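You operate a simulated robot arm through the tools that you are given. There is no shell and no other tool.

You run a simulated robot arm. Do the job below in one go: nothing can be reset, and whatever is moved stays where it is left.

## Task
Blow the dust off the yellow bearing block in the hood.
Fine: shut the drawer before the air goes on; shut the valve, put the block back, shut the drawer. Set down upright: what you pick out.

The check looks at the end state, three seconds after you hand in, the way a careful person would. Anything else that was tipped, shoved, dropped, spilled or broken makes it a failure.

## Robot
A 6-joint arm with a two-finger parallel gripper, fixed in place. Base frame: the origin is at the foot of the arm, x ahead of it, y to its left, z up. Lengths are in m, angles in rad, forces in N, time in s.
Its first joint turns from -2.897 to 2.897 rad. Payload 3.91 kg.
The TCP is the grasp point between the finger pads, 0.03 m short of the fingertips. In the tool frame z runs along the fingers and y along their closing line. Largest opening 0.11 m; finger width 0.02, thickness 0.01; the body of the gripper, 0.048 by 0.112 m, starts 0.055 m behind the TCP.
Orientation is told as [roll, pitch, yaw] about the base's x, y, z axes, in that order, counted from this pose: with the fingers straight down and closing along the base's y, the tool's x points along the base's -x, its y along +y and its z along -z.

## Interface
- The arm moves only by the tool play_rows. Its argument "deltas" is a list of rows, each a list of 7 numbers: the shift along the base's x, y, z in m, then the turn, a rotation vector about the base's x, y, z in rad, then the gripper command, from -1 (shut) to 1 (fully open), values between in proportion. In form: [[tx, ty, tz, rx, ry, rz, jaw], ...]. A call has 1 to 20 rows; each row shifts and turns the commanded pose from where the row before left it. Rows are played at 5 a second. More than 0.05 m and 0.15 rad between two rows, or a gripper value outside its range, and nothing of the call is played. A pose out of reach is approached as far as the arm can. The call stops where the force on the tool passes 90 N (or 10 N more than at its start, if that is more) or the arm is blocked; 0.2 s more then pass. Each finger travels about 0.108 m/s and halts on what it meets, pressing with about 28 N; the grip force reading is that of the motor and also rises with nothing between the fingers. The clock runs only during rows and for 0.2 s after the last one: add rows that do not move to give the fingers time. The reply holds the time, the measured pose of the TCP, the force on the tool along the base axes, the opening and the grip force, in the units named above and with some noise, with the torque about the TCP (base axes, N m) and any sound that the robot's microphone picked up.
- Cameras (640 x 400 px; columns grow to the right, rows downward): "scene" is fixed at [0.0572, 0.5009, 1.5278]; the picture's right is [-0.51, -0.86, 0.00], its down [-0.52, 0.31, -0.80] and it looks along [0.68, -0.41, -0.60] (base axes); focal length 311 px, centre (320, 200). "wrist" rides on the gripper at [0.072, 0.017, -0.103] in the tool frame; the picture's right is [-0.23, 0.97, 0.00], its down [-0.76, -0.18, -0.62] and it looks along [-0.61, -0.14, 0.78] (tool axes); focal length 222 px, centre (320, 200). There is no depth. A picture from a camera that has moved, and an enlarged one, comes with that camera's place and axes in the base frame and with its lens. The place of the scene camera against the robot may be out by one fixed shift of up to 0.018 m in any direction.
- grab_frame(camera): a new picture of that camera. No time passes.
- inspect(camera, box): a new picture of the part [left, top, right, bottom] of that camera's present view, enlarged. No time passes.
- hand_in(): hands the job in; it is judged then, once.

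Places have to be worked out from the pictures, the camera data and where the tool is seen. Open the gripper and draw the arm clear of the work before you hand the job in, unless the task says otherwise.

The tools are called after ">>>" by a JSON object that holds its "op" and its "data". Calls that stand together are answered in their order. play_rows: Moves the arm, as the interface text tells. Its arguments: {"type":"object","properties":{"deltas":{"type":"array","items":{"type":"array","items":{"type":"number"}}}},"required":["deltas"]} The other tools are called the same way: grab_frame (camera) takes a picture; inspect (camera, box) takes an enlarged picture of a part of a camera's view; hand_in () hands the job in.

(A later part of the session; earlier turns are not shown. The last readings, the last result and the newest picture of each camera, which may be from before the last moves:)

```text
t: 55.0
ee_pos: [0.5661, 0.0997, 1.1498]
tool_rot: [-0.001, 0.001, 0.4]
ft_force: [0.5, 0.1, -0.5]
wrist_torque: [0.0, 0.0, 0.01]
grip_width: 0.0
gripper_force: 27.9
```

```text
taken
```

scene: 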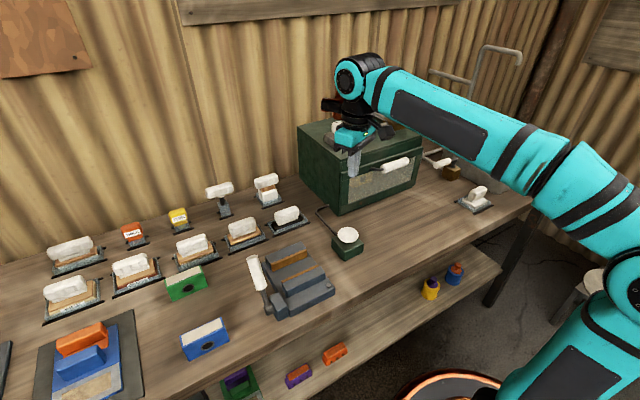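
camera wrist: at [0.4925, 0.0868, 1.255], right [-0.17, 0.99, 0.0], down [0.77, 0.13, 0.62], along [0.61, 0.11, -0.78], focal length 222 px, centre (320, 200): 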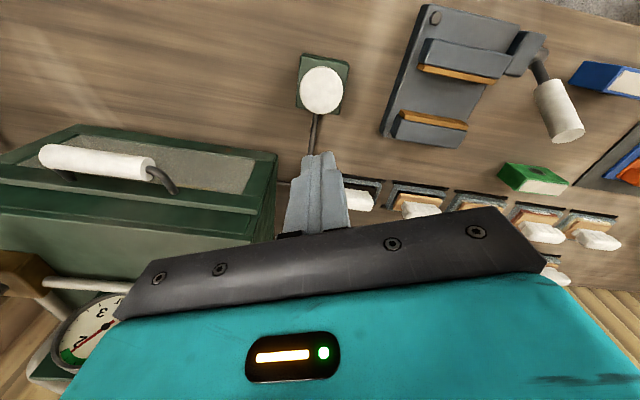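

The disc checks out at (0.564, 0.102). I'll descend until the closed fingertips are about 2 cm above it.

>>> {"op": "play_rows", "data": {"deltas": [[-0.002, 0.002, -0.04, 0, 0, 0, -1], [0, 0, -0.045, 0, 0, 0, -1], [0, 0, -0.045, 0, 0, 0, -1], [0, 0, -0.045, 0, 0, 0, -1], [0, 0, 0, 0, 0, 0, -1]]}}

>>> {"op": "inspect", "data": {"camera": "wrist", "box": [220, 60, 420, 240]}}

>>> {"op": "inspect", "data": {"camera": "scene", "box": [290, 100, 430, 270]}}

```text
t: 56.2
ee_pos: [0.5634, 0.1006, 0.9756]
tool_rot: [-0.001, 0.0, 0.4]
ft_force: [0.2, -0.7, -0.4]
wrist_torque: [-0.02, 0.01, 0.0]
grip_width: 0.0001
gripper_force: 28.2
```

```text
2.22 times, centred on (320, 150) of wrist
camera zoom: at [0.4894, 0.0882, 1.0802], right [-0.17, 0.99, 0.0], down [0.77, 0.13, 0.62], along [0.61, 0.11, -0.78], focal length 494 px, centre (320, 311)
```

zoom: 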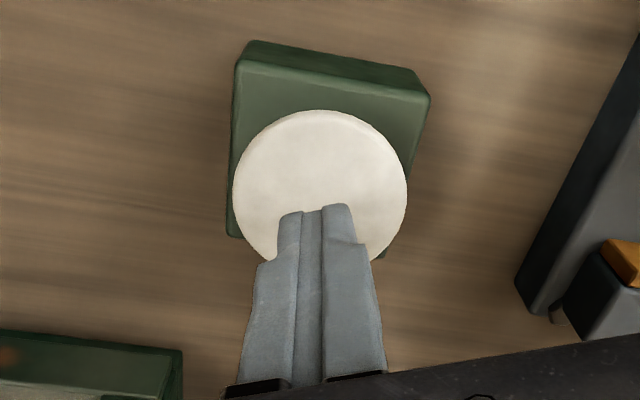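

```text
2.35 times, centred on (360, 185) of scene
camera zoom: at [0.0572, 0.5009, 1.5278], right [-0.51, -0.86, 0.0], down [-0.52, 0.31, -0.8], along [0.68, -0.41, -0.6], focal length 732 px, centre (226, 235)
```

zoom: 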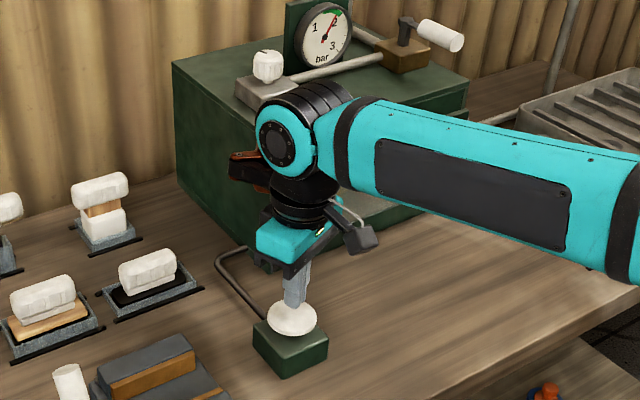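

The fingertips are centred over the disc. I'll creep down onto it, watching force and sound.

>>> {"op": "play_rows", "data": {"deltas": [[0, 0, -0.007, 0, 0, 0, -1], [0, 0, -0.006, 0, 0, 0, -1], [0, 0, -0.005, 0, 0, 0, -1], [0, 0, 0, 0, 0, 0, -1]]}}

```text
t: 57.2
ee_pos: [0.5633, 0.1002, 0.9598]
tool_rot: [0.0, 0.001, 0.399]
ft_force: [0.0, 0.1, 0.7]
wrist_torque: [0.03, -0.03, 0.02]
grip_width: 0.0
gripper_force: 27.6
```

No contact yet, so I'll continue in 3 mm steps.

>>> {"op": "play_rows", "data": {"deltas": [[0, 0, -0.004, 0, 0, 0, -1], [0, 0, -0.003, 0, 0, 0, -1], [0, 0, -0.003, 0, 0, 0, -1], [0, 0, 0, 0, 0, 0, -1]]}}

```text
t: 58.2
ee_pos: [0.5627, 0.0999, 0.9484]
tool_rot: [0.0, 0.0, 0.4]
ft_force: [1.3, 3.8, 4.1]
wrist_torque: [0.12, -0.01, -0.01]
grip_width: 0.0
gripper_force: 27.9
```

Contact has started (≈4 N). I'll press further in 2 mm steps.

>>> {"op": "play_rows", "data": {"deltas": [[0, 0, -0.002, 0, 0, 0, -1], [0, 0, -0.002, 0, 0, 0, -1], [0, 0, 0, 0, 0, 0, -1]]}}

>>> {"op": "inspect", "data": {"camera": "scene", "box": [290, 100, 430, 270]}}

```text
t: 59.0
ee_pos: [0.5633, 0.0994, 0.9458]
tool_rot: [-0.002, -0.001, 0.399]
ft_force: [1.4, 5.3, 24.7]
wrist_torque: [0.17, 0.01, -0.01]
grip_width: 0.0
gripper_force: 27.8
```

```text
2.35 times, centred on (360, 185) of scene
camera zoom: at [0.0572, 0.5009, 1.5278], right [-0.51, -0.86, 0.0], down [-0.52, 0.31, -0.8], along [0.68, -0.41, -0.6], focal length 732 px, centre (226, 235)
```

zoom: 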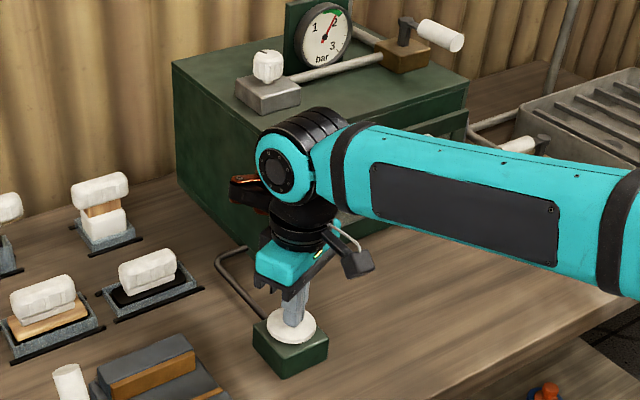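

25 N and no sound yet. I'll press another 2 mm and hold.

>>> {"op": "play_rows", "data": {"deltas": [[0, 0, -0.002, 0, 0, 0, -1], [0, 0, 0, 0, 0, 0, -1], [0, 0, 0, 0, 0, 0, -1], [0, 0, 0, 0, 0, 0, -1]]}}

>>> {"op": "inspect", "data": {"camera": "scene", "box": [290, 100, 430, 270]}}

>>> {"op": "inspect", "data": {"camera": "wrist", "box": [220, 60, 420, 240]}}

```text
t: 60.0
ee_pos: [0.5641, 0.0999, 0.9436]
tool_rot: [-0.002, -0.004, 0.4]
ft_force: [8.9, 9.4, 67.3]
wrist_torque: [0.23, -0.18, 0.06]
grip_width: 0.0002
gripper_force: 27.6
```

```text
2.35 times, centred on (360, 185) of scene
camera zoom: at [0.0572, 0.5009, 1.5278], right [-0.51, -0.86, 0.0], down [-0.52, 0.31, -0.8], along [0.68, -0.41, -0.6], focal length 732 px, centre (226, 235)
```

zoom: 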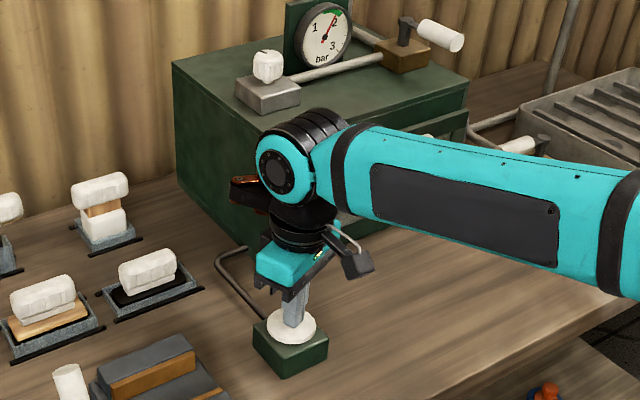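

```text
2.22 times, centred on (320, 150) of wrist
camera zoom: at [0.4891, 0.0875, 1.0478], right [-0.17, 0.99, 0.0], down [0.77, 0.13, 0.63], along [0.62, 0.11, -0.78], focal length 494 px, centre (320, 311)
```

zoom: 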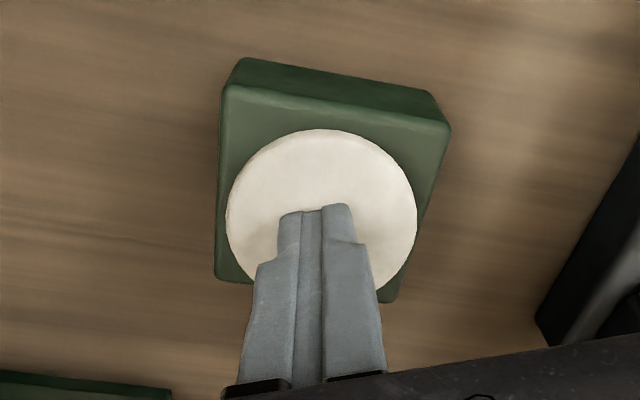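

The button is bottomed out (67 N). I'll ease back slightly and keep it held for about 3 s to let the air blow, then check the block through the glass.

>>> {"op": "play_rows", "data": {"deltas": [[0, 0, 0.0018, 0, 0, 0, -1], [0, 0, 0, 0, 0, 0, -1], [0, 0, 0, 0, 0, 0, -1], [0, 0, 0, 0, 0, 0, -1], [0, 0, 0, 0, 0, 0, -1], [0, 0, 0, 0, 0, 0, -1], [0, 0, 0, 0, 0, 0, -1], [0, 0, 0, 0, 0, 0, -1], [0, 0, 0, 0, 0, 0, -1], [0, 0, 0, 0, 0, 0, -1], [0, 0, 0, 0, 0, 0, -1], [0, 0, 0, 0, 0, 0, -1], [0, 0, 0, 0, 0, 0, -1], [0, 0, 0, 0, 0, 0, -1], [0, 0, 0, 0, 0, 0, -1]]}}

>>> {"op": "inspect", "data": {"camera": "scene", "box": [320, 80, 440, 240]}}

```text
t: 63.2
ee_pos: [0.5628, 0.0987, 0.9445]
tool_rot: [0.0, 0.0, 0.401]
ft_force: [6.0, 10.2, 46.7]
wrist_torque: [0.27, -0.15, 0.0]
grip_width: 0.0
gripper_force: 28.2
```

```text
2.50 times, centred on (380, 160) of scene
camera zoom: at [0.0572, 0.5009, 1.5278], right [-0.51, -0.86, 0.0], down [-0.52, 0.31, -0.8], along [0.68, -0.41, -0.6], focal length 778 px, centre (170, 300)
```

zoom: 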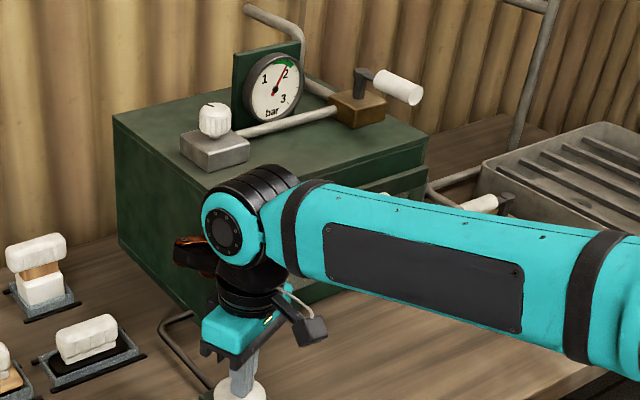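

Still nothing audible. I'll release the button, lift away, and look at the block through the glass.

>>> {"op": "play_rows", "data": {"deltas": [[0, 0, 0.01, 0, 0, 0, -1], [0, 0, 0.03, 0, 0, 0, -1], [-0.02, 0.02, 0.04, 0, 0, 0, -1], [-0.02, 0.03, 0.03, 0, 0, 0, -1], [-0.02, 0.03, 0.03, 0, 0, 0, -1], [-0.02, 0.03, 0.02, 0, 0, 0, -1], [0, 0, 0, 0, 0, 0, -1]]}}

>>> {"op": "inspect", "data": {"camera": "scene", "box": [340, 150, 420, 220]}}

>>> {"op": "grab_frame", "data": {"camera": "scene"}}

>>> {"op": "grab_frame", "data": {"camera": "wrist"}}

```text
t: 64.8
ee_pos: [0.4815, 0.2093, 1.1052]
tool_rot: [0.0, 0.0, 0.4]
ft_force: [0.5, 0.9, -0.5]
wrist_torque: [-0.03, -0.03, -0.01]
grip_width: 0.0001
gripper_force: 27.7
```

```text
5.71 times, centred on (380, 185) of scene
camera zoom: at [0.0572, 0.5009, 1.5278], right [-0.51, -0.86, 0.0], down [-0.52, 0.31, -0.8], along [0.68, -0.41, -0.6], focal length 1778 px, centre (-23, 286)
```

zoom: 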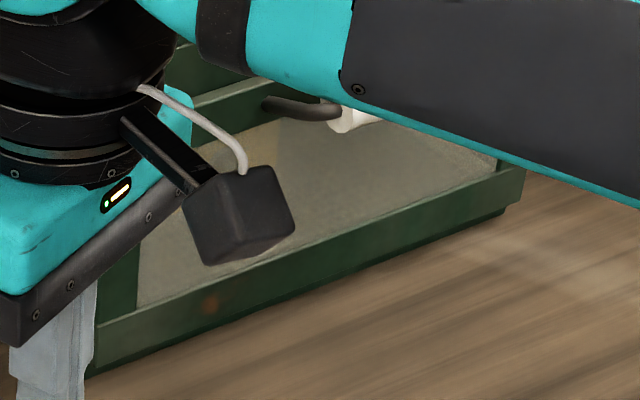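

```text
taken
```

scene: 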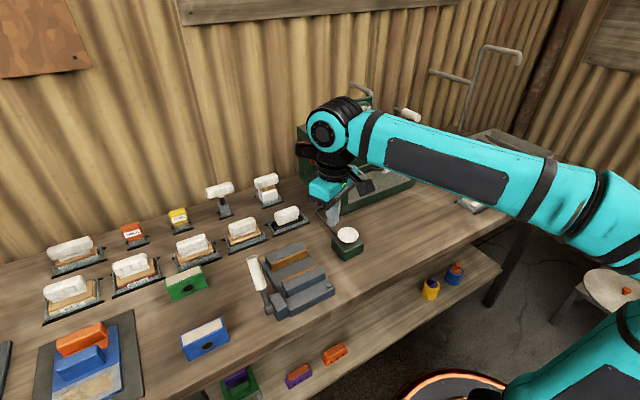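

```text
taken
camera wrist: at [0.4095, 0.1978, 1.2089], right [-0.17, 0.99, 0.0], down [0.77, 0.13, 0.62], along [0.61, 0.11, -0.78], focal length 222 px, centre (320, 200)
```

wrist: 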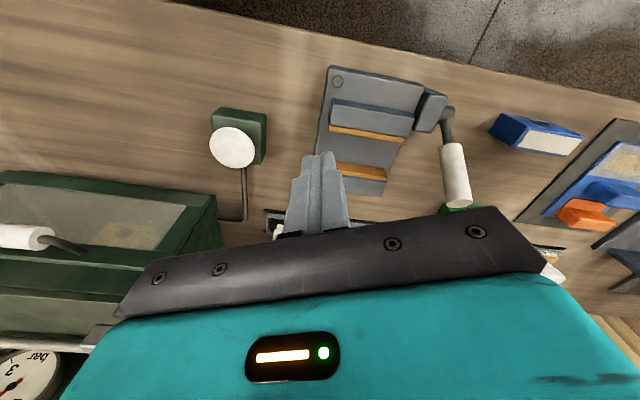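

The arm blocks the glass in the scene view. I'll swing it to the −y side, high, to clear the line of sight.

>>> {"op": "play_rows", "data": {"deltas": [[-0.003, 0, 0.045, 0, 0, 0, -1], [-0.003, -0.03, 0.035, 0, 0, -0.04, -1], [-0.003, -0.045, 0.015, 0, 0, -0.04, -1], [-0.003, -0.045, 0.015, 0, 0, -0.04, -1], [-0.003, -0.045, 0.015, 0, 0, -0.04, -1], [-0.003, -0.045, 0.01, 0, 0, -0.04, -1], [-0.003, -0.045, 0.01, 0, 0, -0.04, -1], [-0.003, -0.045, 0, 0, 0, -0.04, -1], [-0.003, -0.045, 0, 0, 0, -0.04, -1], [-0.003, -0.045, 0, 0, 0, -0.04, -1], [-0.003, -0.045, 0, 0, 0, -0.04, -1], [-0.003, -0.045, 0, 0, 0, -0.04, -1], [0, 0, 0, 0, 0, 0, -1]]}}

>>> {"op": "inspect", "data": {"camera": "scene", "box": [340, 150, 420, 220]}}

>>> {"op": "inspect", "data": {"camera": "scene", "box": [320, 75, 440, 155]}}

```text
t: 67.6
ee_pos: [0.4467, -0.2703, 1.2474]
tool_rot: [-0.001, -0.001, -0.04]
ft_force: [-0.5, 0.4, 0.7]
wrist_torque: [0.01, 0.0, 0.01]
grip_width: 0.0
gripper_force: 28.2
```

```text
5.71 times, centred on (380, 185) of scene
camera zoom: at [0.0572, 0.5009, 1.5278], right [-0.51, -0.86, 0.0], down [-0.52, 0.31, -0.8], along [0.68, -0.41, -0.6], focal length 1778 px, centre (-23, 286)
```

zoom: 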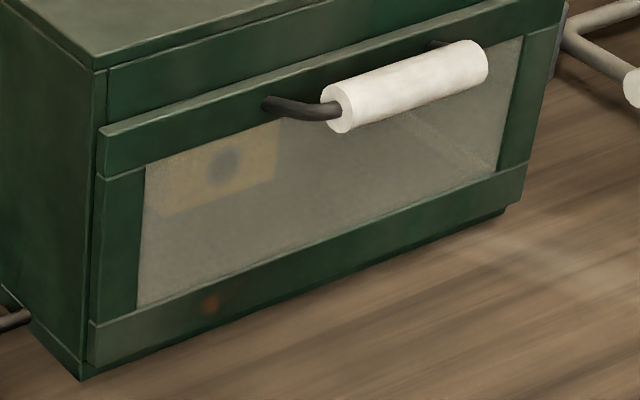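

```text
5.00 times, centred on (380, 115) of scene
camera zoom: at [0.0572, 0.5009, 1.5278], right [-0.51, -0.86, 0.0], down [-0.52, 0.31, -0.8], along [0.68, -0.41, -0.6], focal length 1556 px, centre (20, 625)
```

zoom: 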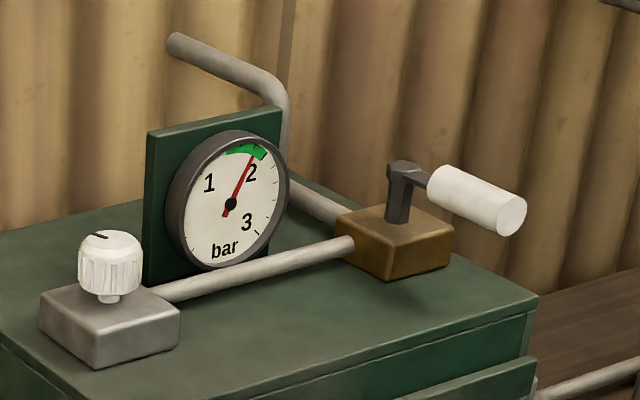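

The gauge still holds ~1.9 and the lever points to −x, but the block's top can't be seen from here. I'll tilt the wrist so its camera looks more level through the glass, with the fingers open, to see whether the dust has gone.

>>> {"op": "play_rows", "data": {"deltas": [[0.0024, 0.0264, -0.0285, 0, -0.12, 0, 1], [0.0024, 0.0264, -0.0285, 0, -0.12, 0, 1], [0.0024, 0.0264, -0.0285, 0, -0.12, 0, 1], [0.0024, 0.0264, -0.0285, 0, -0.12, 0, 1], [0.0024, 0.0264, -0.0285, 0, -0.12, 0, 1], [0, 0, 0, 0, 0, 0, 1], [0, 0, 0, 0, 0, 0, 1]]}}

>>> {"op": "grab_frame", "data": {"camera": "wrist"}}

>>> {"op": "inspect", "data": {"camera": "wrist", "box": [260, 110, 420, 220]}}

```text
t: 69.2
ee_pos: [0.4583, -0.1381, 1.1059]
tool_rot: [0.028, -0.601, -0.049]
ft_force: [0.1, 0.3, -0.2]
wrist_torque: [-0.03, -0.02, 0.04]
grip_width: 0.1099
gripper_force: 0.1
```

```text
taken
camera wrist: at [0.341, -0.1175, 1.1518], right [0.22, 0.96, 0.15], down [0.27, -0.21, 0.94], along [0.94, -0.17, -0.31], focal length 222 px, centre (320, 200)
```

wrist: 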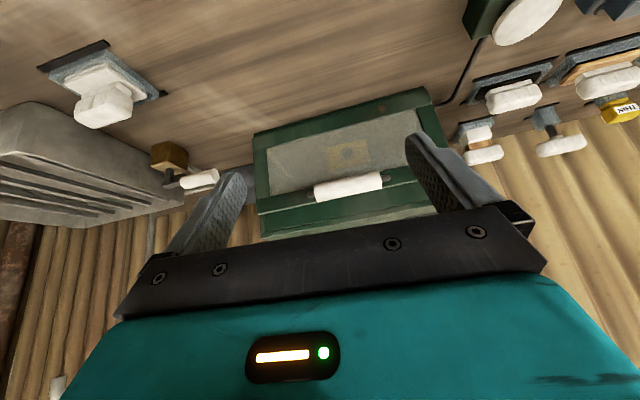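

```text
3.64 times, centred on (340, 165) of wrist
camera zoom: at [0.341, -0.1175, 1.1518], right [0.22, 0.96, 0.15], down [0.27, -0.21, 0.94], along [0.94, -0.17, -0.31], focal length 808 px, centre (247, 327)
```

zoom: 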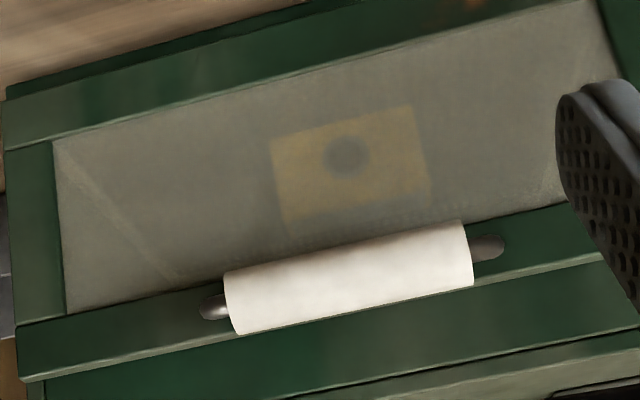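

>>> {"op": "inspect", "data": {"camera": "wrist", "box": [320, 135, 380, 175]}}

```text
10.00 times, centred on (350, 155) of wrist
camera zoom: at [0.341, -0.1175, 1.1518], right [0.22, 0.96, 0.15], down [0.27, -0.21, 0.94], along [0.94, -0.17, -0.31], focal length 2221 px, centre (20, 650)
```

zoom: 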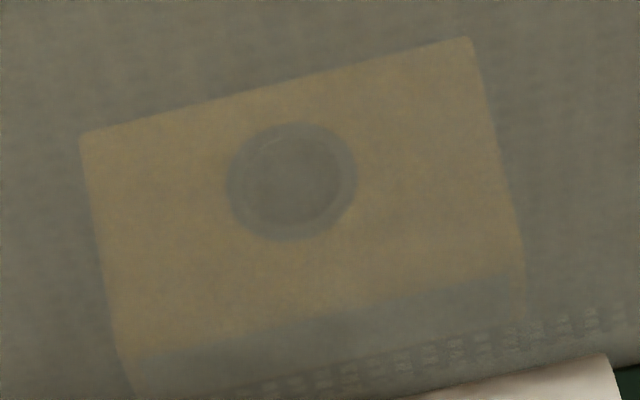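

Through the glass the top of the block now reads dark grey inside a yellow rim rather than beige, so the dust appears to be gone. Next I'll shut the valve: untilt and rise, then go back above the lever grip.

>>> {"op": "play_rows", "data": {"deltas": [[0, 0, 0.029, 0, 0.12, 0, 0.45], [0, 0, 0.029, 0, 0.12, 0, 0.45], [0, 0, 0.029, 0, 0.12, 0, 0.45], [0, 0, 0.029, 0, 0.12, 0, 0.45], [0, 0, 0.029, 0, 0.12, 0, 0.45], [0.038, -0.015, 0, 0, 0, 0, 0.45], [0.038, -0.015, 0, 0, 0, 0, 0.45], [0.038, -0.015, 0, 0, 0, 0, 0.45], [0.038, -0.015, 0, 0, 0, 0, 0.45], [0.038, -0.015, 0, 0, 0, 0, 0.45], [0.038, -0.015, 0, 0, 0, 0, 0.45], [0.038, -0.015, 0, 0, 0, 0, 0.45], [0, 0, 0, 0, 0, 0, 0.45]]}}

>>> {"op": "grab_frame", "data": {"camera": "wrist"}}

>>> {"op": "inspect", "data": {"camera": "scene", "box": [320, 45, 480, 155]}}

```text
t: 72.0
ee_pos: [0.7246, -0.2422, 1.2519]
tool_rot: [0.001, -0.001, -0.039]
ft_force: [0.3, 0.1, 0.3]
wrist_torque: [0.01, 0.02, 0.03]
grip_width: 0.0797
gripper_force: 0.0
```

```text
taken
camera wrist: at [0.6529, -0.2227, 1.3558], right [0.27, 0.96, 0.0], down [0.75, -0.21, 0.62], along [0.6, -0.17, -0.78], focal length 222 px, centre (320, 200)
```

wrist: 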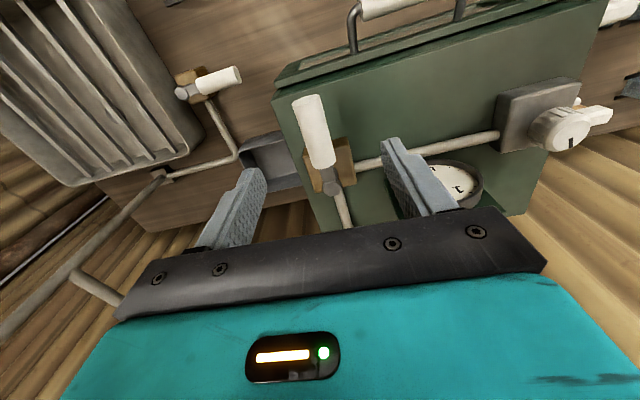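

```text
3.64 times, centred on (400, 100) of scene
camera zoom: at [0.0572, 0.5009, 1.5278], right [-0.51, -0.86, 0.0], down [-0.52, 0.31, -0.8], along [0.68, -0.41, -0.6], focal length 1132 px, centre (29, 564)
```

zoom: 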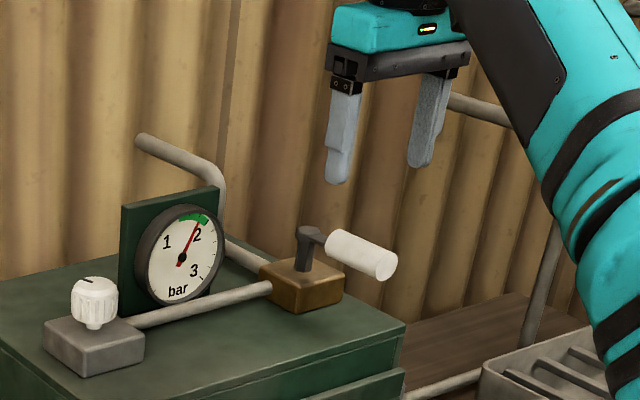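

The lever lies exactly along −x at y≈−0.247 between the fingers. I'll descend to straddle it and narrow the jaws.

>>> {"op": "play_rows", "data": {"deltas": [[0.008, -0.005, -0.03, 0, 0, 0.039, 0.45], [0, 0, -0.035, 0, 0, 0, 0.45], [0, 0, -0.031, 0, 0, 0, 0.45], [0, 0, 0, 0, 0, 0, -0.27], [0, 0, 0, 0, 0, 0, -0.27]]}}

>>> {"op": "grab_frame", "data": {"camera": "wrist"}}

```text
t: 73.2
ee_pos: [0.7322, -0.2491, 1.156]
tool_rot: [0.0, 0.002, -0.001]
ft_force: [0.7, -0.1, -0.8]
wrist_torque: [0.01, -0.02, -0.04]
grip_width: 0.0403
gripper_force: 0.0
```

```text
taken
camera wrist: at [0.66, -0.2312, 1.2598], right [0.23, 0.97, 0.0], down [0.76, -0.18, 0.62], along [0.61, -0.14, -0.78], focal length 222 px, centre (320, 200)
```

wrist: 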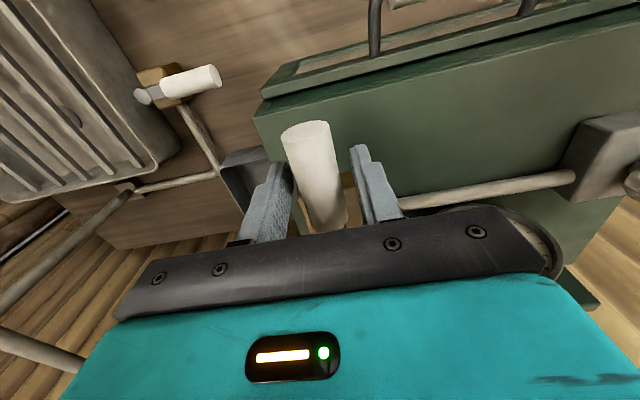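

The fingers straddle the lever freely. I'll now run the reverse arc of 90° toward −y to close the valve.

>>> {"op": "play_rows", "data": {"deltas": [[0.0006, -0.0087, 0, 0, 0, 0.1309, -0.27], [0.0017, -0.0086, 0, 0, 0, 0.1309, -0.27], [0.0028, -0.0083, 0, 0, 0, 0.1309, -0.27], [0.0039, -0.0079, 0, 0, 0, 0.1309, -0.27], [0.0049, -0.0073, 0, 0, 0, 0.1309, -0.27], [0.0058, -0.0066, 0, 0, 0, 0.1309, -0.27], [0.0066, -0.0058, 0, 0, 0, 0.1309, -0.27], [0.0073, -0.0049, 0, 0, 0, 0.1309, -0.27], [0.0079, -0.0039, 0, 0, 0, 0.1309, -0.27], [0.0083, -0.0028, 0, 0, 0, 0.1309, -0.27], [0.0086, -0.0017, 0, 0, 0, 0.1309, -0.27], [0.0087, -0.0006, 0, 0, 0, 0.1309, -0.27], [0, 0, 0, 0, 0, 0, -0.27]]}}

>>> {"op": "grab_frame", "data": {"camera": "wrist"}}

>>> {"op": "inspect", "data": {"camera": "scene", "box": [320, 45, 480, 155]}}

```text
t: 76.0
ee_pos: [0.8008, -0.3149, 1.1553]
tool_rot: [-0.001, 0.001, 1.573]
ft_force: [0.8, -0.6, -0.4]
wrist_torque: [0.02, 0.05, 0.0]
grip_width: 0.0399
gripper_force: 0.0
```

```text
taken
camera wrist: at [0.784, -0.3873, 1.2592], right [-0.97, 0.23, 0.0], down [0.18, 0.76, 0.62], along [0.14, 0.61, -0.78], focal length 222 px, centre (320, 200)
```

wrist: 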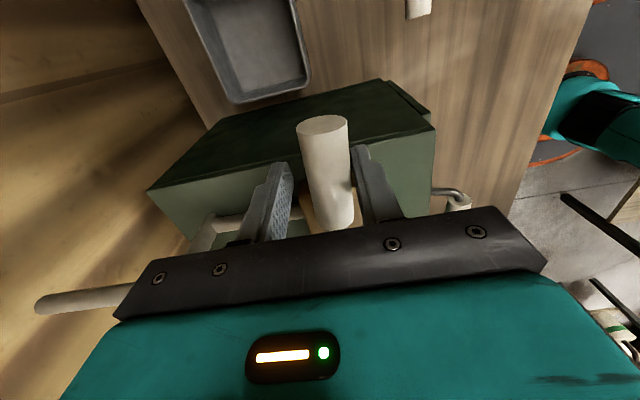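

```text
3.64 times, centred on (400, 100) of scene
camera zoom: at [0.0572, 0.5009, 1.5278], right [-0.51, -0.86, 0.0], down [-0.52, 0.31, -0.8], along [0.68, -0.41, -0.6], focal length 1132 px, centre (29, 564)
```

zoom: 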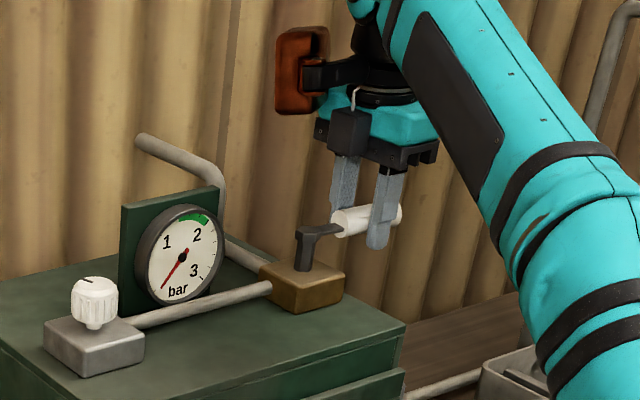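

The gauge is back to 0, with the lever a few degrees short of its original spot because of slack. I'll nudge it the last bit in +x.

>>> {"op": "play_rows", "data": {"deltas": [[0.004, 0, 0, 0, 0, 0.04, -0.27], [0.003, 0, 0, 0, 0, 0.04, -0.27], [0, 0, 0, 0, 0, 0, -0.27]]}}

>>> {"op": "inspect", "data": {"camera": "scene", "box": [320, 45, 480, 155]}}

>>> {"op": "grab_frame", "data": {"camera": "wrist"}}

```text
t: 76.8
ee_pos: [0.8064, -0.3162, 1.1552]
tool_rot: [0.0, -0.001, 1.651]
ft_force: [-3.2, 1.7, 0.5]
wrist_torque: [0.03, 0.08, -0.07]
grip_width: 0.0423
gripper_force: 1.5
```

```text
3.64 times, centred on (400, 100) of scene
camera zoom: at [0.0572, 0.5009, 1.5278], right [-0.51, -0.86, 0.0], down [-0.52, 0.31, -0.8], along [0.68, -0.41, -0.6], focal length 1132 px, centre (29, 564)
```

zoom: 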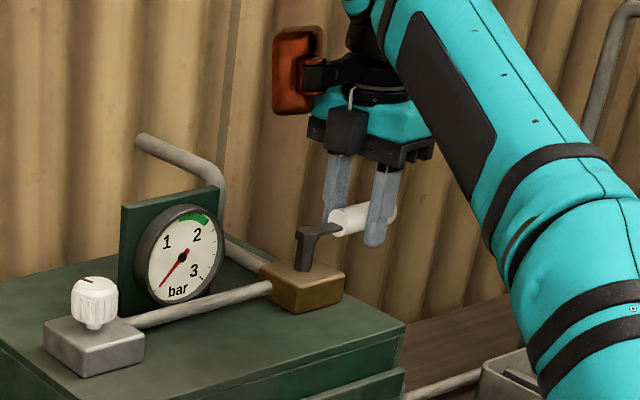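

```text
taken
camera wrist: at [0.7963, -0.3882, 1.2595], right [-0.99, 0.15, 0.0], down [0.12, 0.77, 0.62], along [0.09, 0.62, -0.78], focal length 222 px, centre (320, 200)
```

wrist: 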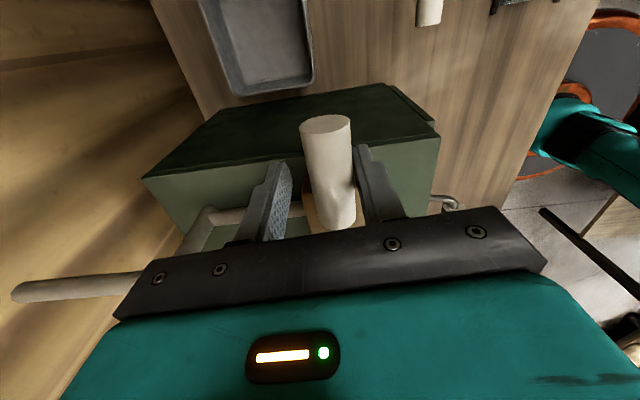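

The lever is back against its closed stop with the gauge at 0. I'll open wide, centre, rise clear of the lever, then back toward the drawer handle.

>>> {"op": "play_rows", "data": {"deltas": [[-0.006, 0, 0, 0, 0, -0.04, 0.8], [0, 0, 0, 0, 0, -0.04, 0.8], [-0.012, 0, 0, 0, 0, 0, 0.8], [-0.003, 0, 0.025, 0, 0, 0, 0.8], [0, 0, 0.03, 0, 0, 0, 0.8], [-0.01, 0.01, 0.03, 0, 0, 0, 0.8], [-0.035, 0.03, 0.01, 0, 0, 0, 0.8], [-0.035, 0.035, 0, 0, 0, 0, 0.2], [-0.035, 0.035, 0, 0, 0, 0, -0.2], [-0.025, 0.04, 0, 0, 0, 0, -0.2], [0, 0.038, 0, 0, 0, 0, -0.2], [0, 0, 0, 0, 0, 0, -0.2]]}}

>>> {"op": "grab_frame", "data": {"camera": "wrist"}}

>>> {"op": "inspect", "data": {"camera": "scene", "box": [300, 60, 460, 230]}}

```text
t: 79.4
ee_pos: [0.64, -0.1248, 1.2381]
tool_rot: [-0.001, 0.0, 1.569]
ft_force: [0.2, 0.6, -0.2]
wrist_torque: [0.0, 0.02, 0.03]
grip_width: 0.044
gripper_force: 0.0
out of reach, approached as far as the arm can: row 6
```

```text
taken
camera wrist: at [0.6222, -0.1965, 1.3423], right [-0.97, 0.23, 0.0], down [0.18, 0.76, 0.62], along [0.14, 0.61, -0.78], focal length 222 px, centre (320, 200)
```

wrist: 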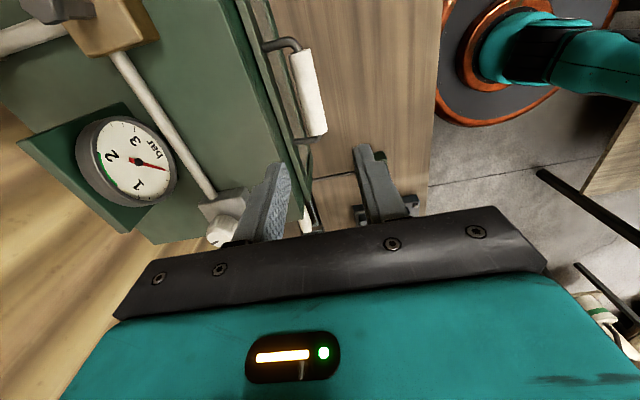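

```text
2.35 times, centred on (380, 145) of scene
camera zoom: at [0.0572, 0.5009, 1.5278], right [-0.51, -0.86, 0.0], down [-0.52, 0.31, -0.8], along [0.68, -0.41, -0.6], focal length 732 px, centre (179, 329)
```

zoom: 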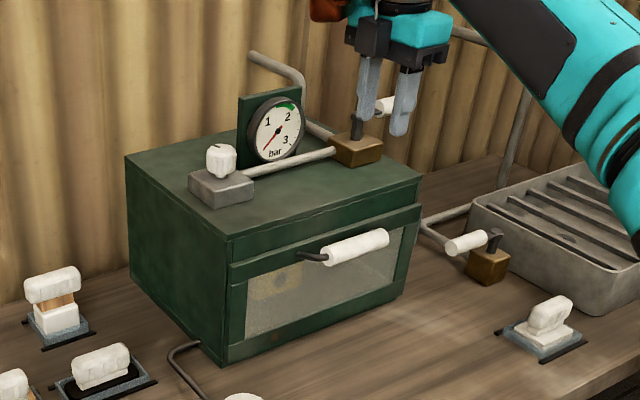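

I'll position at the handle's closed location (0.651, −0.127) and descend over it with the narrow opening.

>>> {"op": "play_rows", "data": {"deltas": [[0.011, -0.002, -0.03, 0, 0, 0, -0.2], [0, 0, -0.045, 0, 0, 0, -0.2], [0, 0, -0.045, 0, 0, 0, -0.2], [0, 0, 0, 0, 0, 0, -0.2]]}}

>>> {"op": "inspect", "data": {"camera": "wrist", "box": [160, 20, 480, 220]}}

```text
t: 80.4
ee_pos: [0.6499, -0.1281, 1.1178]
tool_rot: [-0.001, 0.001, 1.57]
ft_force: [0.1, 0.1, 0.0]
wrist_torque: [-0.04, 0.02, 0.0]
grip_width: 0.0438
gripper_force: 0.1
```

```text
2.00 times, centred on (320, 120) of wrist
camera zoom: at [0.6331, -0.1993, 1.2216], right [-0.97, 0.23, 0.0], down [0.18, 0.76, 0.62], along [0.14, 0.61, -0.78], focal length 444 px, centre (320, 360)
```

zoom: 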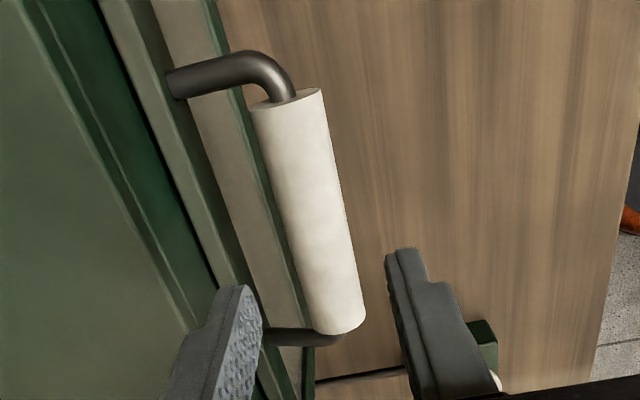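

The view matches the earlier approach to the handle, so I'll descend and grip it.

>>> {"op": "play_rows", "data": {"deltas": [[0.001, 0, -0.03, 0, 0, 0, -0.2], [0, 0, -0.025, 0, 0, 0, -0.2], [0, 0, -0.025, 0, 0, 0, -0.2], [0, 0, 0, 0, 0, 0, -0.2], [0, 0, 0, 0, 0, 0, -1], [0, 0, 0, 0, 0, 0, -1], [0, 0, 0, 0, 0, 0, -1]]}}

>>> {"op": "inspect", "data": {"camera": "wrist", "box": [160, 20, 480, 220]}}

```text
t: 82.0
ee_pos: [0.652, -0.1282, 1.0379]
tool_rot: [0.001, 0.0, 1.568]
ft_force: [-2.8, -0.5, -4.4]
wrist_torque: [-0.11, -0.02, 0.11]
grip_width: 0.0269
gripper_force: 45.0
```

```text
2.00 times, centred on (320, 120) of wrist
camera zoom: at [0.6347, -0.1989, 1.1417], right [-0.97, 0.23, 0.0], down [0.18, 0.76, 0.62], along [0.14, 0.61, -0.78], focal length 444 px, centre (320, 360)
```

zoom: 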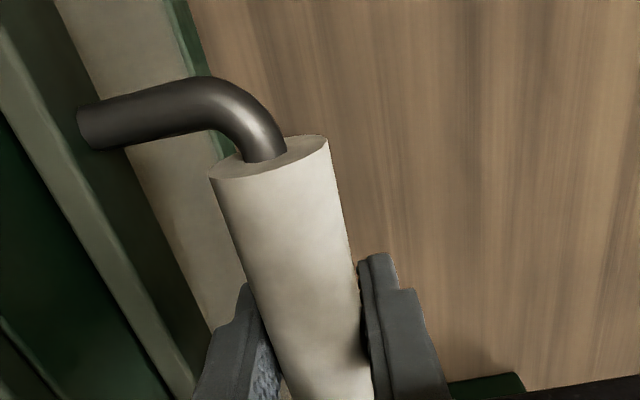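

Gripped. I'll pull the drawer open slowly, the first ~10 cm.

>>> {"op": "play_rows", "data": {"deltas": [[-0.003, 0, 0, 0, 0, 0, -1], [-0.005, 0, 0, 0, 0, 0, -1], [-0.007, 0, 0, 0, 0, 0, -1], [-0.008, 0, 0, 0, 0, 0, -1], [-0.008, 0, 0, 0, 0, 0, -1], [-0.008, 0, 0, 0, 0, 0, -1], [-0.008, 0, 0, 0, 0, 0, -1], [-0.008, 0, 0, 0, 0, 0, -1], [-0.008, 0, 0, 0, 0, 0, -1], [-0.008, 0, 0, 0, 0, 0, -1], [-0.008, 0, 0, 0, 0, 0, -1], [-0.008, 0, 0, 0, 0, 0, -1], [-0.006, 0, 0, 0, 0, 0, -1], [-0.004, 0, 0, 0, 0, 0, -1], [0, 0, 0, 0, 0, 0, -1]]}}

>>> {"op": "inspect", "data": {"camera": "wrist", "box": [0, 0, 420, 240]}}

>>> {"op": "inspect", "data": {"camera": "scene", "box": [300, 80, 480, 260]}}

```text
t: 85.2
ee_pos: [0.5547, -0.1269, 1.0385]
tool_rot: [0.001, 0.001, 1.568]
ft_force: [-0.9, -5.5, -7.7]
wrist_torque: [-0.05, -0.1, 0.09]
grip_width: 0.0266
gripper_force: 45.3
```

```text
1.52 times, centred on (210, 120) of wrist
camera zoom: at [0.5379, -0.1989, 1.1417], right [-0.97, 0.23, 0.0], down [0.18, 0.76, 0.62], along [0.14, 0.61, -0.78], focal length 338 px, centre (488, 322)
```

zoom: 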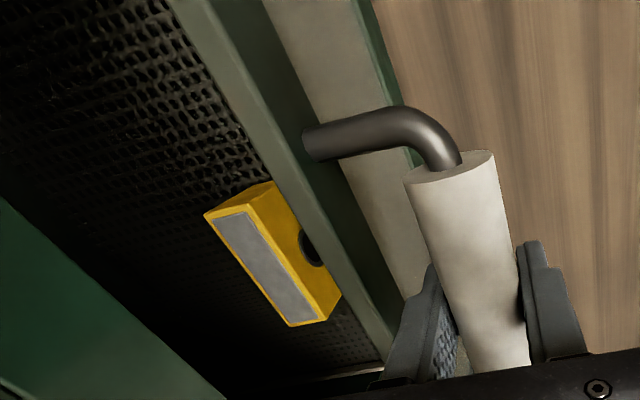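

```text
2.22 times, centred on (390, 170) of scene
camera zoom: at [0.0572, 0.5009, 1.5278], right [-0.51, -0.86, 0.0], down [-0.52, 0.31, -0.8], along [0.68, -0.41, -0.6], focal length 692 px, centre (164, 267)
```

zoom: 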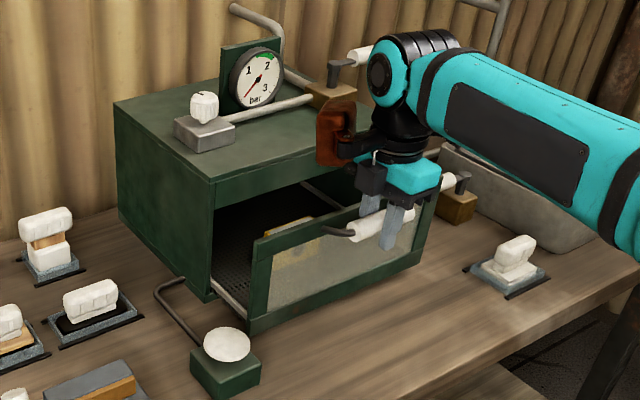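

The block's top is now clean grey metal. I'll pull on to the original open position (TCP x≈0.459).

>>> {"op": "play_rows", "data": {"deltas": [[-0.003, 0, 0, 0, 0, 0, -1], [-0.005, 0, 0, 0, 0, 0, -1], [-0.007, 0, 0, 0, 0, 0, -1], [-0.008, 0, 0, 0, 0, 0, -1], [-0.008, 0, 0, 0, 0, 0, -1], [-0.008, 0, 0, 0, 0, 0, -1], [-0.008, 0, 0, 0, 0, 0, -1], [-0.008, 0, 0, 0, 0, 0, -1], [-0.008, 0, 0, 0, 0, 0, -1], [-0.008, 0, 0, 0, 0, 0, -1], [-0.008, 0, 0, 0, 0, 0, -1], [-0.008, 0, 0, 0, 0, 0, -1], [-0.005, 0, 0, 0, 0, 0, -1], [-0.003, 0, 0, 0, 0, 0, -1], [0, 0, 0, 0, 0, 0, -1]]}}

>>> {"op": "inspect", "data": {"camera": "wrist", "box": [0, 0, 420, 240]}}

>>> {"op": "inspect", "data": {"camera": "scene", "box": [300, 80, 480, 260]}}

```text
t: 88.4
ee_pos: [0.4602, -0.1278, 1.0367]
tool_rot: [0.002, -0.001, 1.569]
ft_force: [0.5, -7.1, -27.8]
wrist_torque: [-0.16, -0.07, 0.03]
grip_width: 0.0265
gripper_force: 45.1
```

```text
1.52 times, centred on (210, 120) of wrist
camera zoom: at [0.4433, -0.199, 1.1417], right [-0.97, 0.23, 0.0], down [0.18, 0.76, 0.62], along [0.14, 0.61, -0.78], focal length 338 px, centre (488, 322)
```

zoom: 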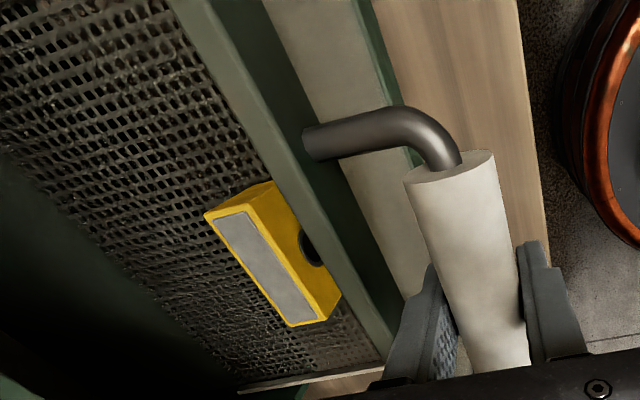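

```text
2.22 times, centred on (390, 170) of scene
camera zoom: at [0.0572, 0.5009, 1.5278], right [-0.51, -0.86, 0.0], down [-0.52, 0.31, -0.8], along [0.68, -0.41, -0.6], focal length 692 px, centre (164, 267)
```

zoom: 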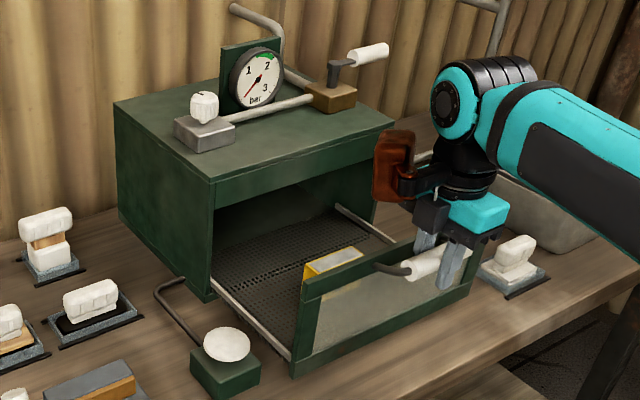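

The drawer is open with the block standing inside, clean. I'll release the handle and rise.

>>> {"op": "play_rows", "data": {"deltas": [[0, 0, -0.001, 0, 0, 0, -1], [0, 0, 0, 0, 0, 0, -0.2], [0, 0, 0, 0, 0, 0, -0.2], [0, 0, 0.02, 0, 0, 0, -0.2], [0, 0, 0.04, 0, 0, 0, -0.2], [0, 0, 0.045, 0, 0, 0, -0.2], [0, 0, 0.045, 0, 0, 0, 0.1], [0.036, 0, 0.02, 0, 0, 0, 0.1], [0.036, 0.001, 0, 0, 0, 0, 0.1], [0.036, 0.001, 0, 0, 0, 0, 0.1], [0.036, 0.001, 0, 0, 0, 0, 0.1], [0, 0, 0, 0, 0, 0, 0.1]]}}

>>> {"op": "grab_frame", "data": {"camera": "wrist"}}

>>> {"op": "inspect", "data": {"camera": "wrist", "box": [240, 20, 420, 160]}}

```text
t: 91.0
ee_pos: [0.605, -0.1233, 1.2065]
tool_rot: [0.001, 0.0, 1.569]
ft_force: [-0.1, 0.4, 0.3]
wrist_torque: [0.0, -0.01, 0.02]
grip_width: 0.0605
gripper_force: 0.1
```

```text
taken
camera wrist: at [0.5869, -0.1946, 1.3111], right [-0.97, 0.23, 0.0], down [0.18, 0.76, 0.62], along [0.14, 0.61, -0.78], focal length 222 px, centre (320, 200)
```

wrist: 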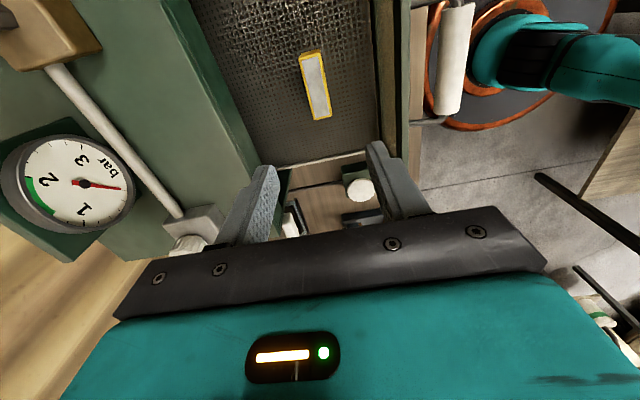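

```text
2.86 times, centred on (330, 90) of wrist
camera zoom: at [0.5869, -0.1946, 1.3111], right [-0.97, 0.23, 0.0], down [0.18, 0.76, 0.62], along [0.14, 0.61, -0.78], focal length 635 px, centre (291, 514)
```

zoom: 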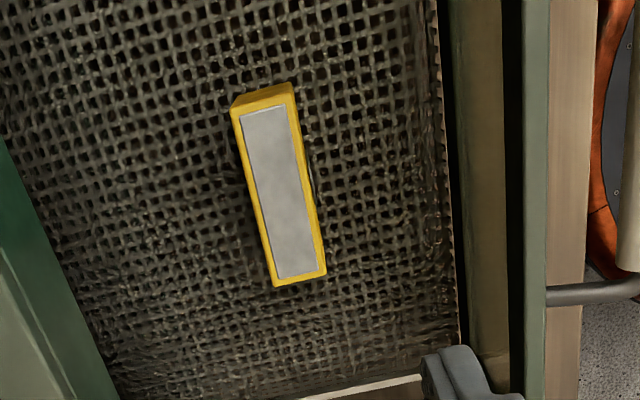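

The block is upright at about (0.608, −0.121), top clean. I'll descend at the same grip height (TCP z 0.936) and grasp it.

>>> {"op": "play_rows", "data": {"deltas": [[0.003, 0.001, -0.04, 0, 0, 0, 0.1], [0, 0, -0.045, 0, 0, 0, 0.1], [0, 0, -0.045, 0, 0, 0, 0.1], [0, 0, -0.045, 0, 0, 0, 0.1], [0, 0, -0.045, 0, 0, 0, 0.1], [0, 0, -0.03, 0, 0, 0, 0.1], [0, 0, -0.02, 0, 0, 0, 0.1], [0, 0, 0, 0, 0, 0, 0.1]]}}

>>> {"op": "grab_frame", "data": {"camera": "wrist"}}

```text
t: 92.8
ee_pos: [0.6074, -0.1229, 0.9366]
tool_rot: [0.0, 0.0, 1.57]
ft_force: [0.5, -1.1, 0.5]
wrist_torque: [-0.02, -0.01, 0.01]
grip_width: 0.0604
gripper_force: 0.1
```

```text
taken
camera wrist: at [0.59, -0.1951, 1.0409], right [-0.97, 0.23, 0.0], down [0.18, 0.76, 0.62], along [0.14, 0.61, -0.78], focal length 222 px, centre (320, 200)
```

wrist: 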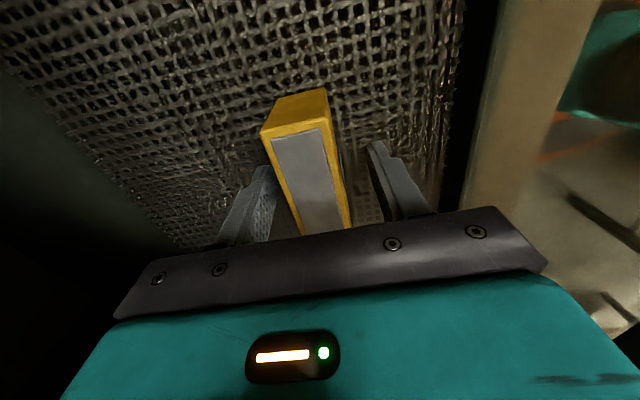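

Well aligned. I'll close and lift straight up.

>>> {"op": "play_rows", "data": {"deltas": [[0.002, 0, 0, 0, 0, 0, 0.1], [0, 0, 0, 0, 0, 0, -1], [0, 0, 0, 0, 0, 0, -1], [0, 0, 0, 0, 0, 0, -1], [0, 0, 0.015, 0, 0, 0, -1], [0, 0, 0.035, 0, 0, 0, -1], [0, 0, 0.045, 0, 0, 0, -1], [0, 0, 0.045, 0, 0, 0, -1], [0, 0, 0.045, 0, 0, 0, -1], [0, 0, 0.045, 0, 0, 0, -1], [0, 0, 0, 0, 0, 0, -1]]}}

>>> {"op": "grab_frame", "data": {"camera": "wrist"}}

```text
t: 95.2
ee_pos: [0.6086, -0.1221, 1.1673]
tool_rot: [-0.001, 0.002, 1.57]
ft_force: [-0.6, -0.3, -4.5]
wrist_torque: [0.01, 0.02, -0.01]
grip_width: 0.0318
gripper_force: 27.2
```

```text
taken
camera wrist: at [0.592, -0.1945, 1.272], right [-0.97, 0.23, 0.0], down [0.18, 0.76, 0.62], along [0.14, 0.61, -0.78], focal length 222 px, centre (320, 200)
```

wrist: 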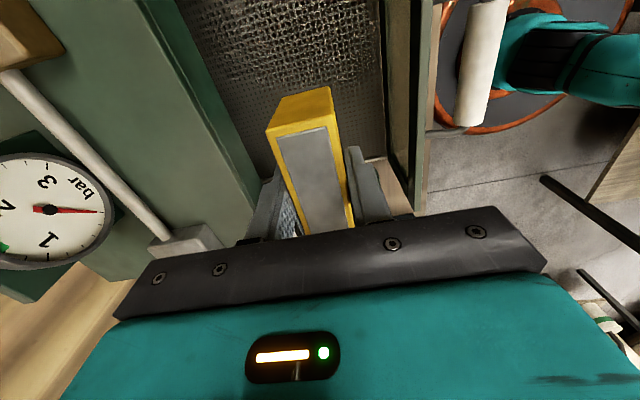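

The clean block is held level (4.5 N). I'll carry it back to above its original place, keeping high over the button and vise.

>>> {"op": "play_rows", "data": {"deltas": [[0, 0, 0.03, 0, 0, 0, -1], [-0.0021, 0.043, 0, 0, 0, 0.0057, -1], [-0.0021, 0.043, 0, 0, 0, 0.0057, -1], [-0.0021, 0.043, 0, 0, 0, 0.0057, -1], [-0.0021, 0.043, 0, 0, 0, 0.0057, -1], [-0.0021, 0.043, 0, 0, 0, 0.0057, -1], [-0.0021, 0.043, 0, 0, 0, 0.0057, -1], [-0.0021, 0.043, 0, 0, 0, 0.0057, -1], [-0.0021, 0.043, 0, 0, 0, 0.0057, -1], [-0.0021, 0.043, 0, 0, 0, 0.0057, -1], [-0.0021, 0.043, 0, 0, 0, 0.0057, -1], [-0.0021, 0.043, 0, 0, 0, 0.0057, -1], [-0.0021, 0.043, 0, 0, 0, 0.0057, -1], [-0.0021, 0.043, 0, 0, 0, 0.0057, -1], [-0.0021, 0.043, 0, 0, 0, 0.0057, -1], [-0.0021, 0.0425, 0, 0, 0, 0.0057, -1], [0, 0, 0, 0, 0, 0, -1]]}}

>>> {"op": "grab_frame", "data": {"camera": "wrist"}}

>>> {"op": "grab_frame", "data": {"camera": "scene"}}

```text
t: 98.8
ee_pos: [0.5766, 0.5221, 1.1963]
tool_rot: [0.001, 0.001, 1.656]
ft_force: [-0.1, 0.4, -4.2]
wrist_torque: [-0.01, 0.01, -0.02]
grip_width: 0.0319
gripper_force: 27.9
```

```text
taken
camera wrist: at [0.5662, 0.4487, 1.3006], right [-0.99, 0.14, 0.0], down [0.11, 0.77, 0.62], along [0.09, 0.62, -0.78], focal length 222 px, centre (320, 200)
```

wrist: 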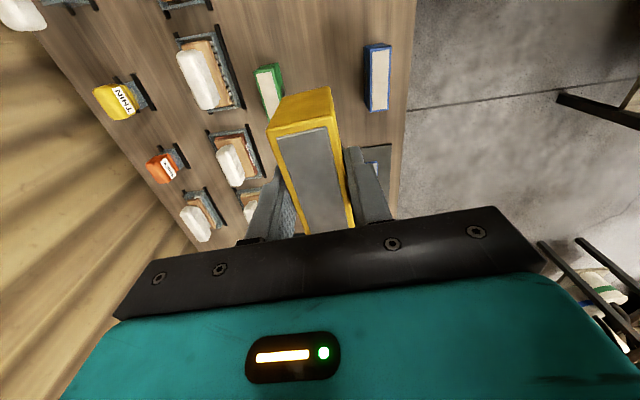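

```text
taken
```

scene: 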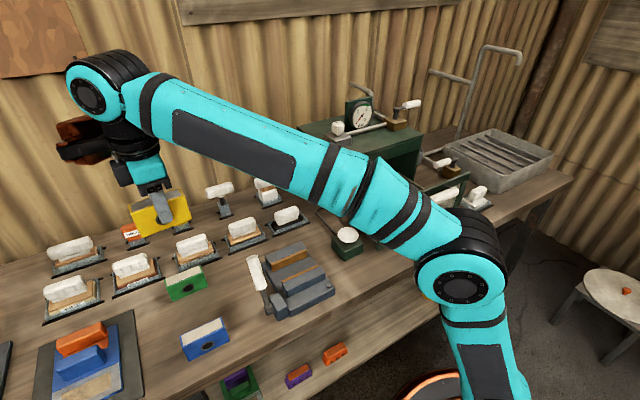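

I'm right above the original place. I'll descend to just above the bench.

>>> {"op": "play_rows", "data": {"deltas": [[0, 0, -0.045, 0, 0, 0, -1], [0, 0, -0.045, 0, 0, 0, -1], [0, 0, -0.045, 0, 0, 0, -1], [0, 0, -0.045, 0, 0, 0, -1], [0, 0, -0.045, 0, 0, 0, -1], [0, 0, -0.03, 0, 0, 0, -1], [0, 0, -0.015, 0, 0, 0, -1], [0, 0, 0, 0, 0, 0, -1]]}}

>>> {"op": "grab_frame", "data": {"camera": "wrist"}}

>>> {"op": "inspect", "data": {"camera": "scene", "box": [120, 200, 280, 360]}}

```text
t: 100.6
ee_pos: [0.5774, 0.5217, 0.9256]
tool_rot: [-0.001, 0.0, 1.658]
ft_force: [-0.2, 0.9, -3.4]
wrist_torque: [-0.01, 0.02, 0.0]
grip_width: 0.0318
gripper_force: 27.6
```

```text
taken
camera wrist: at [0.5665, 0.4488, 1.0302], right [-0.99, 0.14, 0.0], down [0.11, 0.77, 0.62], along [0.09, 0.62, -0.78], focal length 222 px, centre (320, 200)
```

wrist: 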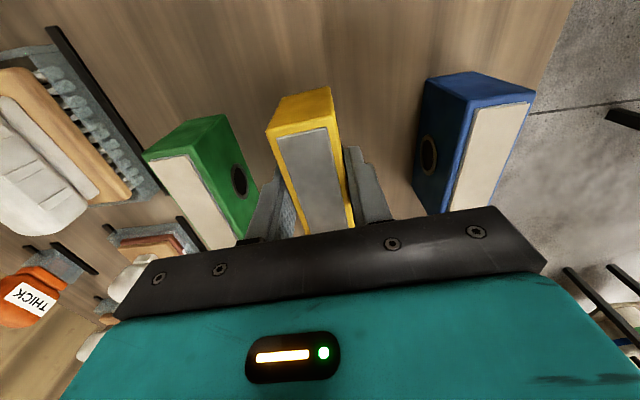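

```text
2.50 times, centred on (200, 280) of scene
camera zoom: at [0.0572, 0.5009, 1.5278], right [-0.51, -0.86, 0.0], down [-0.52, 0.31, -0.8], along [0.68, -0.41, -0.6], focal length 778 px, centre (620, 0)
```

zoom: 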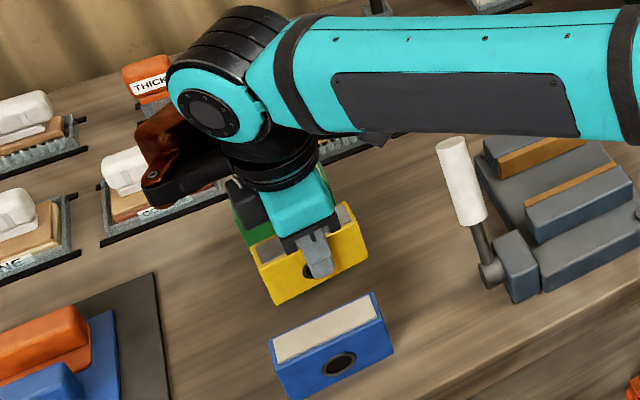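

The block hangs about 1.4 cm above its spot with clear gaps to both neighbours. I'll creep down to contact.

>>> {"op": "play_rows", "data": {"deltas": [[0, 0, -0.006, 0, 0, 0, -1], [0, 0, -0.005, 0, 0, 0, -1], [0, 0, -0.002, 0, 0, 0, -1], [0, 0, 0, 0, 0, 0, -1]]}}

```text
t: 101.6
ee_pos: [0.5778, 0.5213, 0.9137]
tool_rot: [0.0, 0.001, 1.658]
ft_force: [0.0, 0.4, -4.0]
wrist_torque: [-0.02, -0.01, 0.0]
grip_width: 0.0322
gripper_force: 27.9
```

Still hanging free. I'll go 1–1.5 mm more at a time.

>>> {"op": "play_rows", "data": {"deltas": [[0, 0, -0.0015, 0, 0, 0, -1], [0, 0, -0.001, 0, 0, 0, -1], [0, 0, 0, 0, 0, 0, -1]]}}

```text
t: 102.4
ee_pos: [0.578, 0.5217, 0.9112]
tool_rot: [-0.002, 0.001, 1.656]
ft_force: [-0.6, -0.8, -4.0]
wrist_torque: [-0.03, 0.01, -0.02]
grip_width: 0.0321
gripper_force: 27.8
```

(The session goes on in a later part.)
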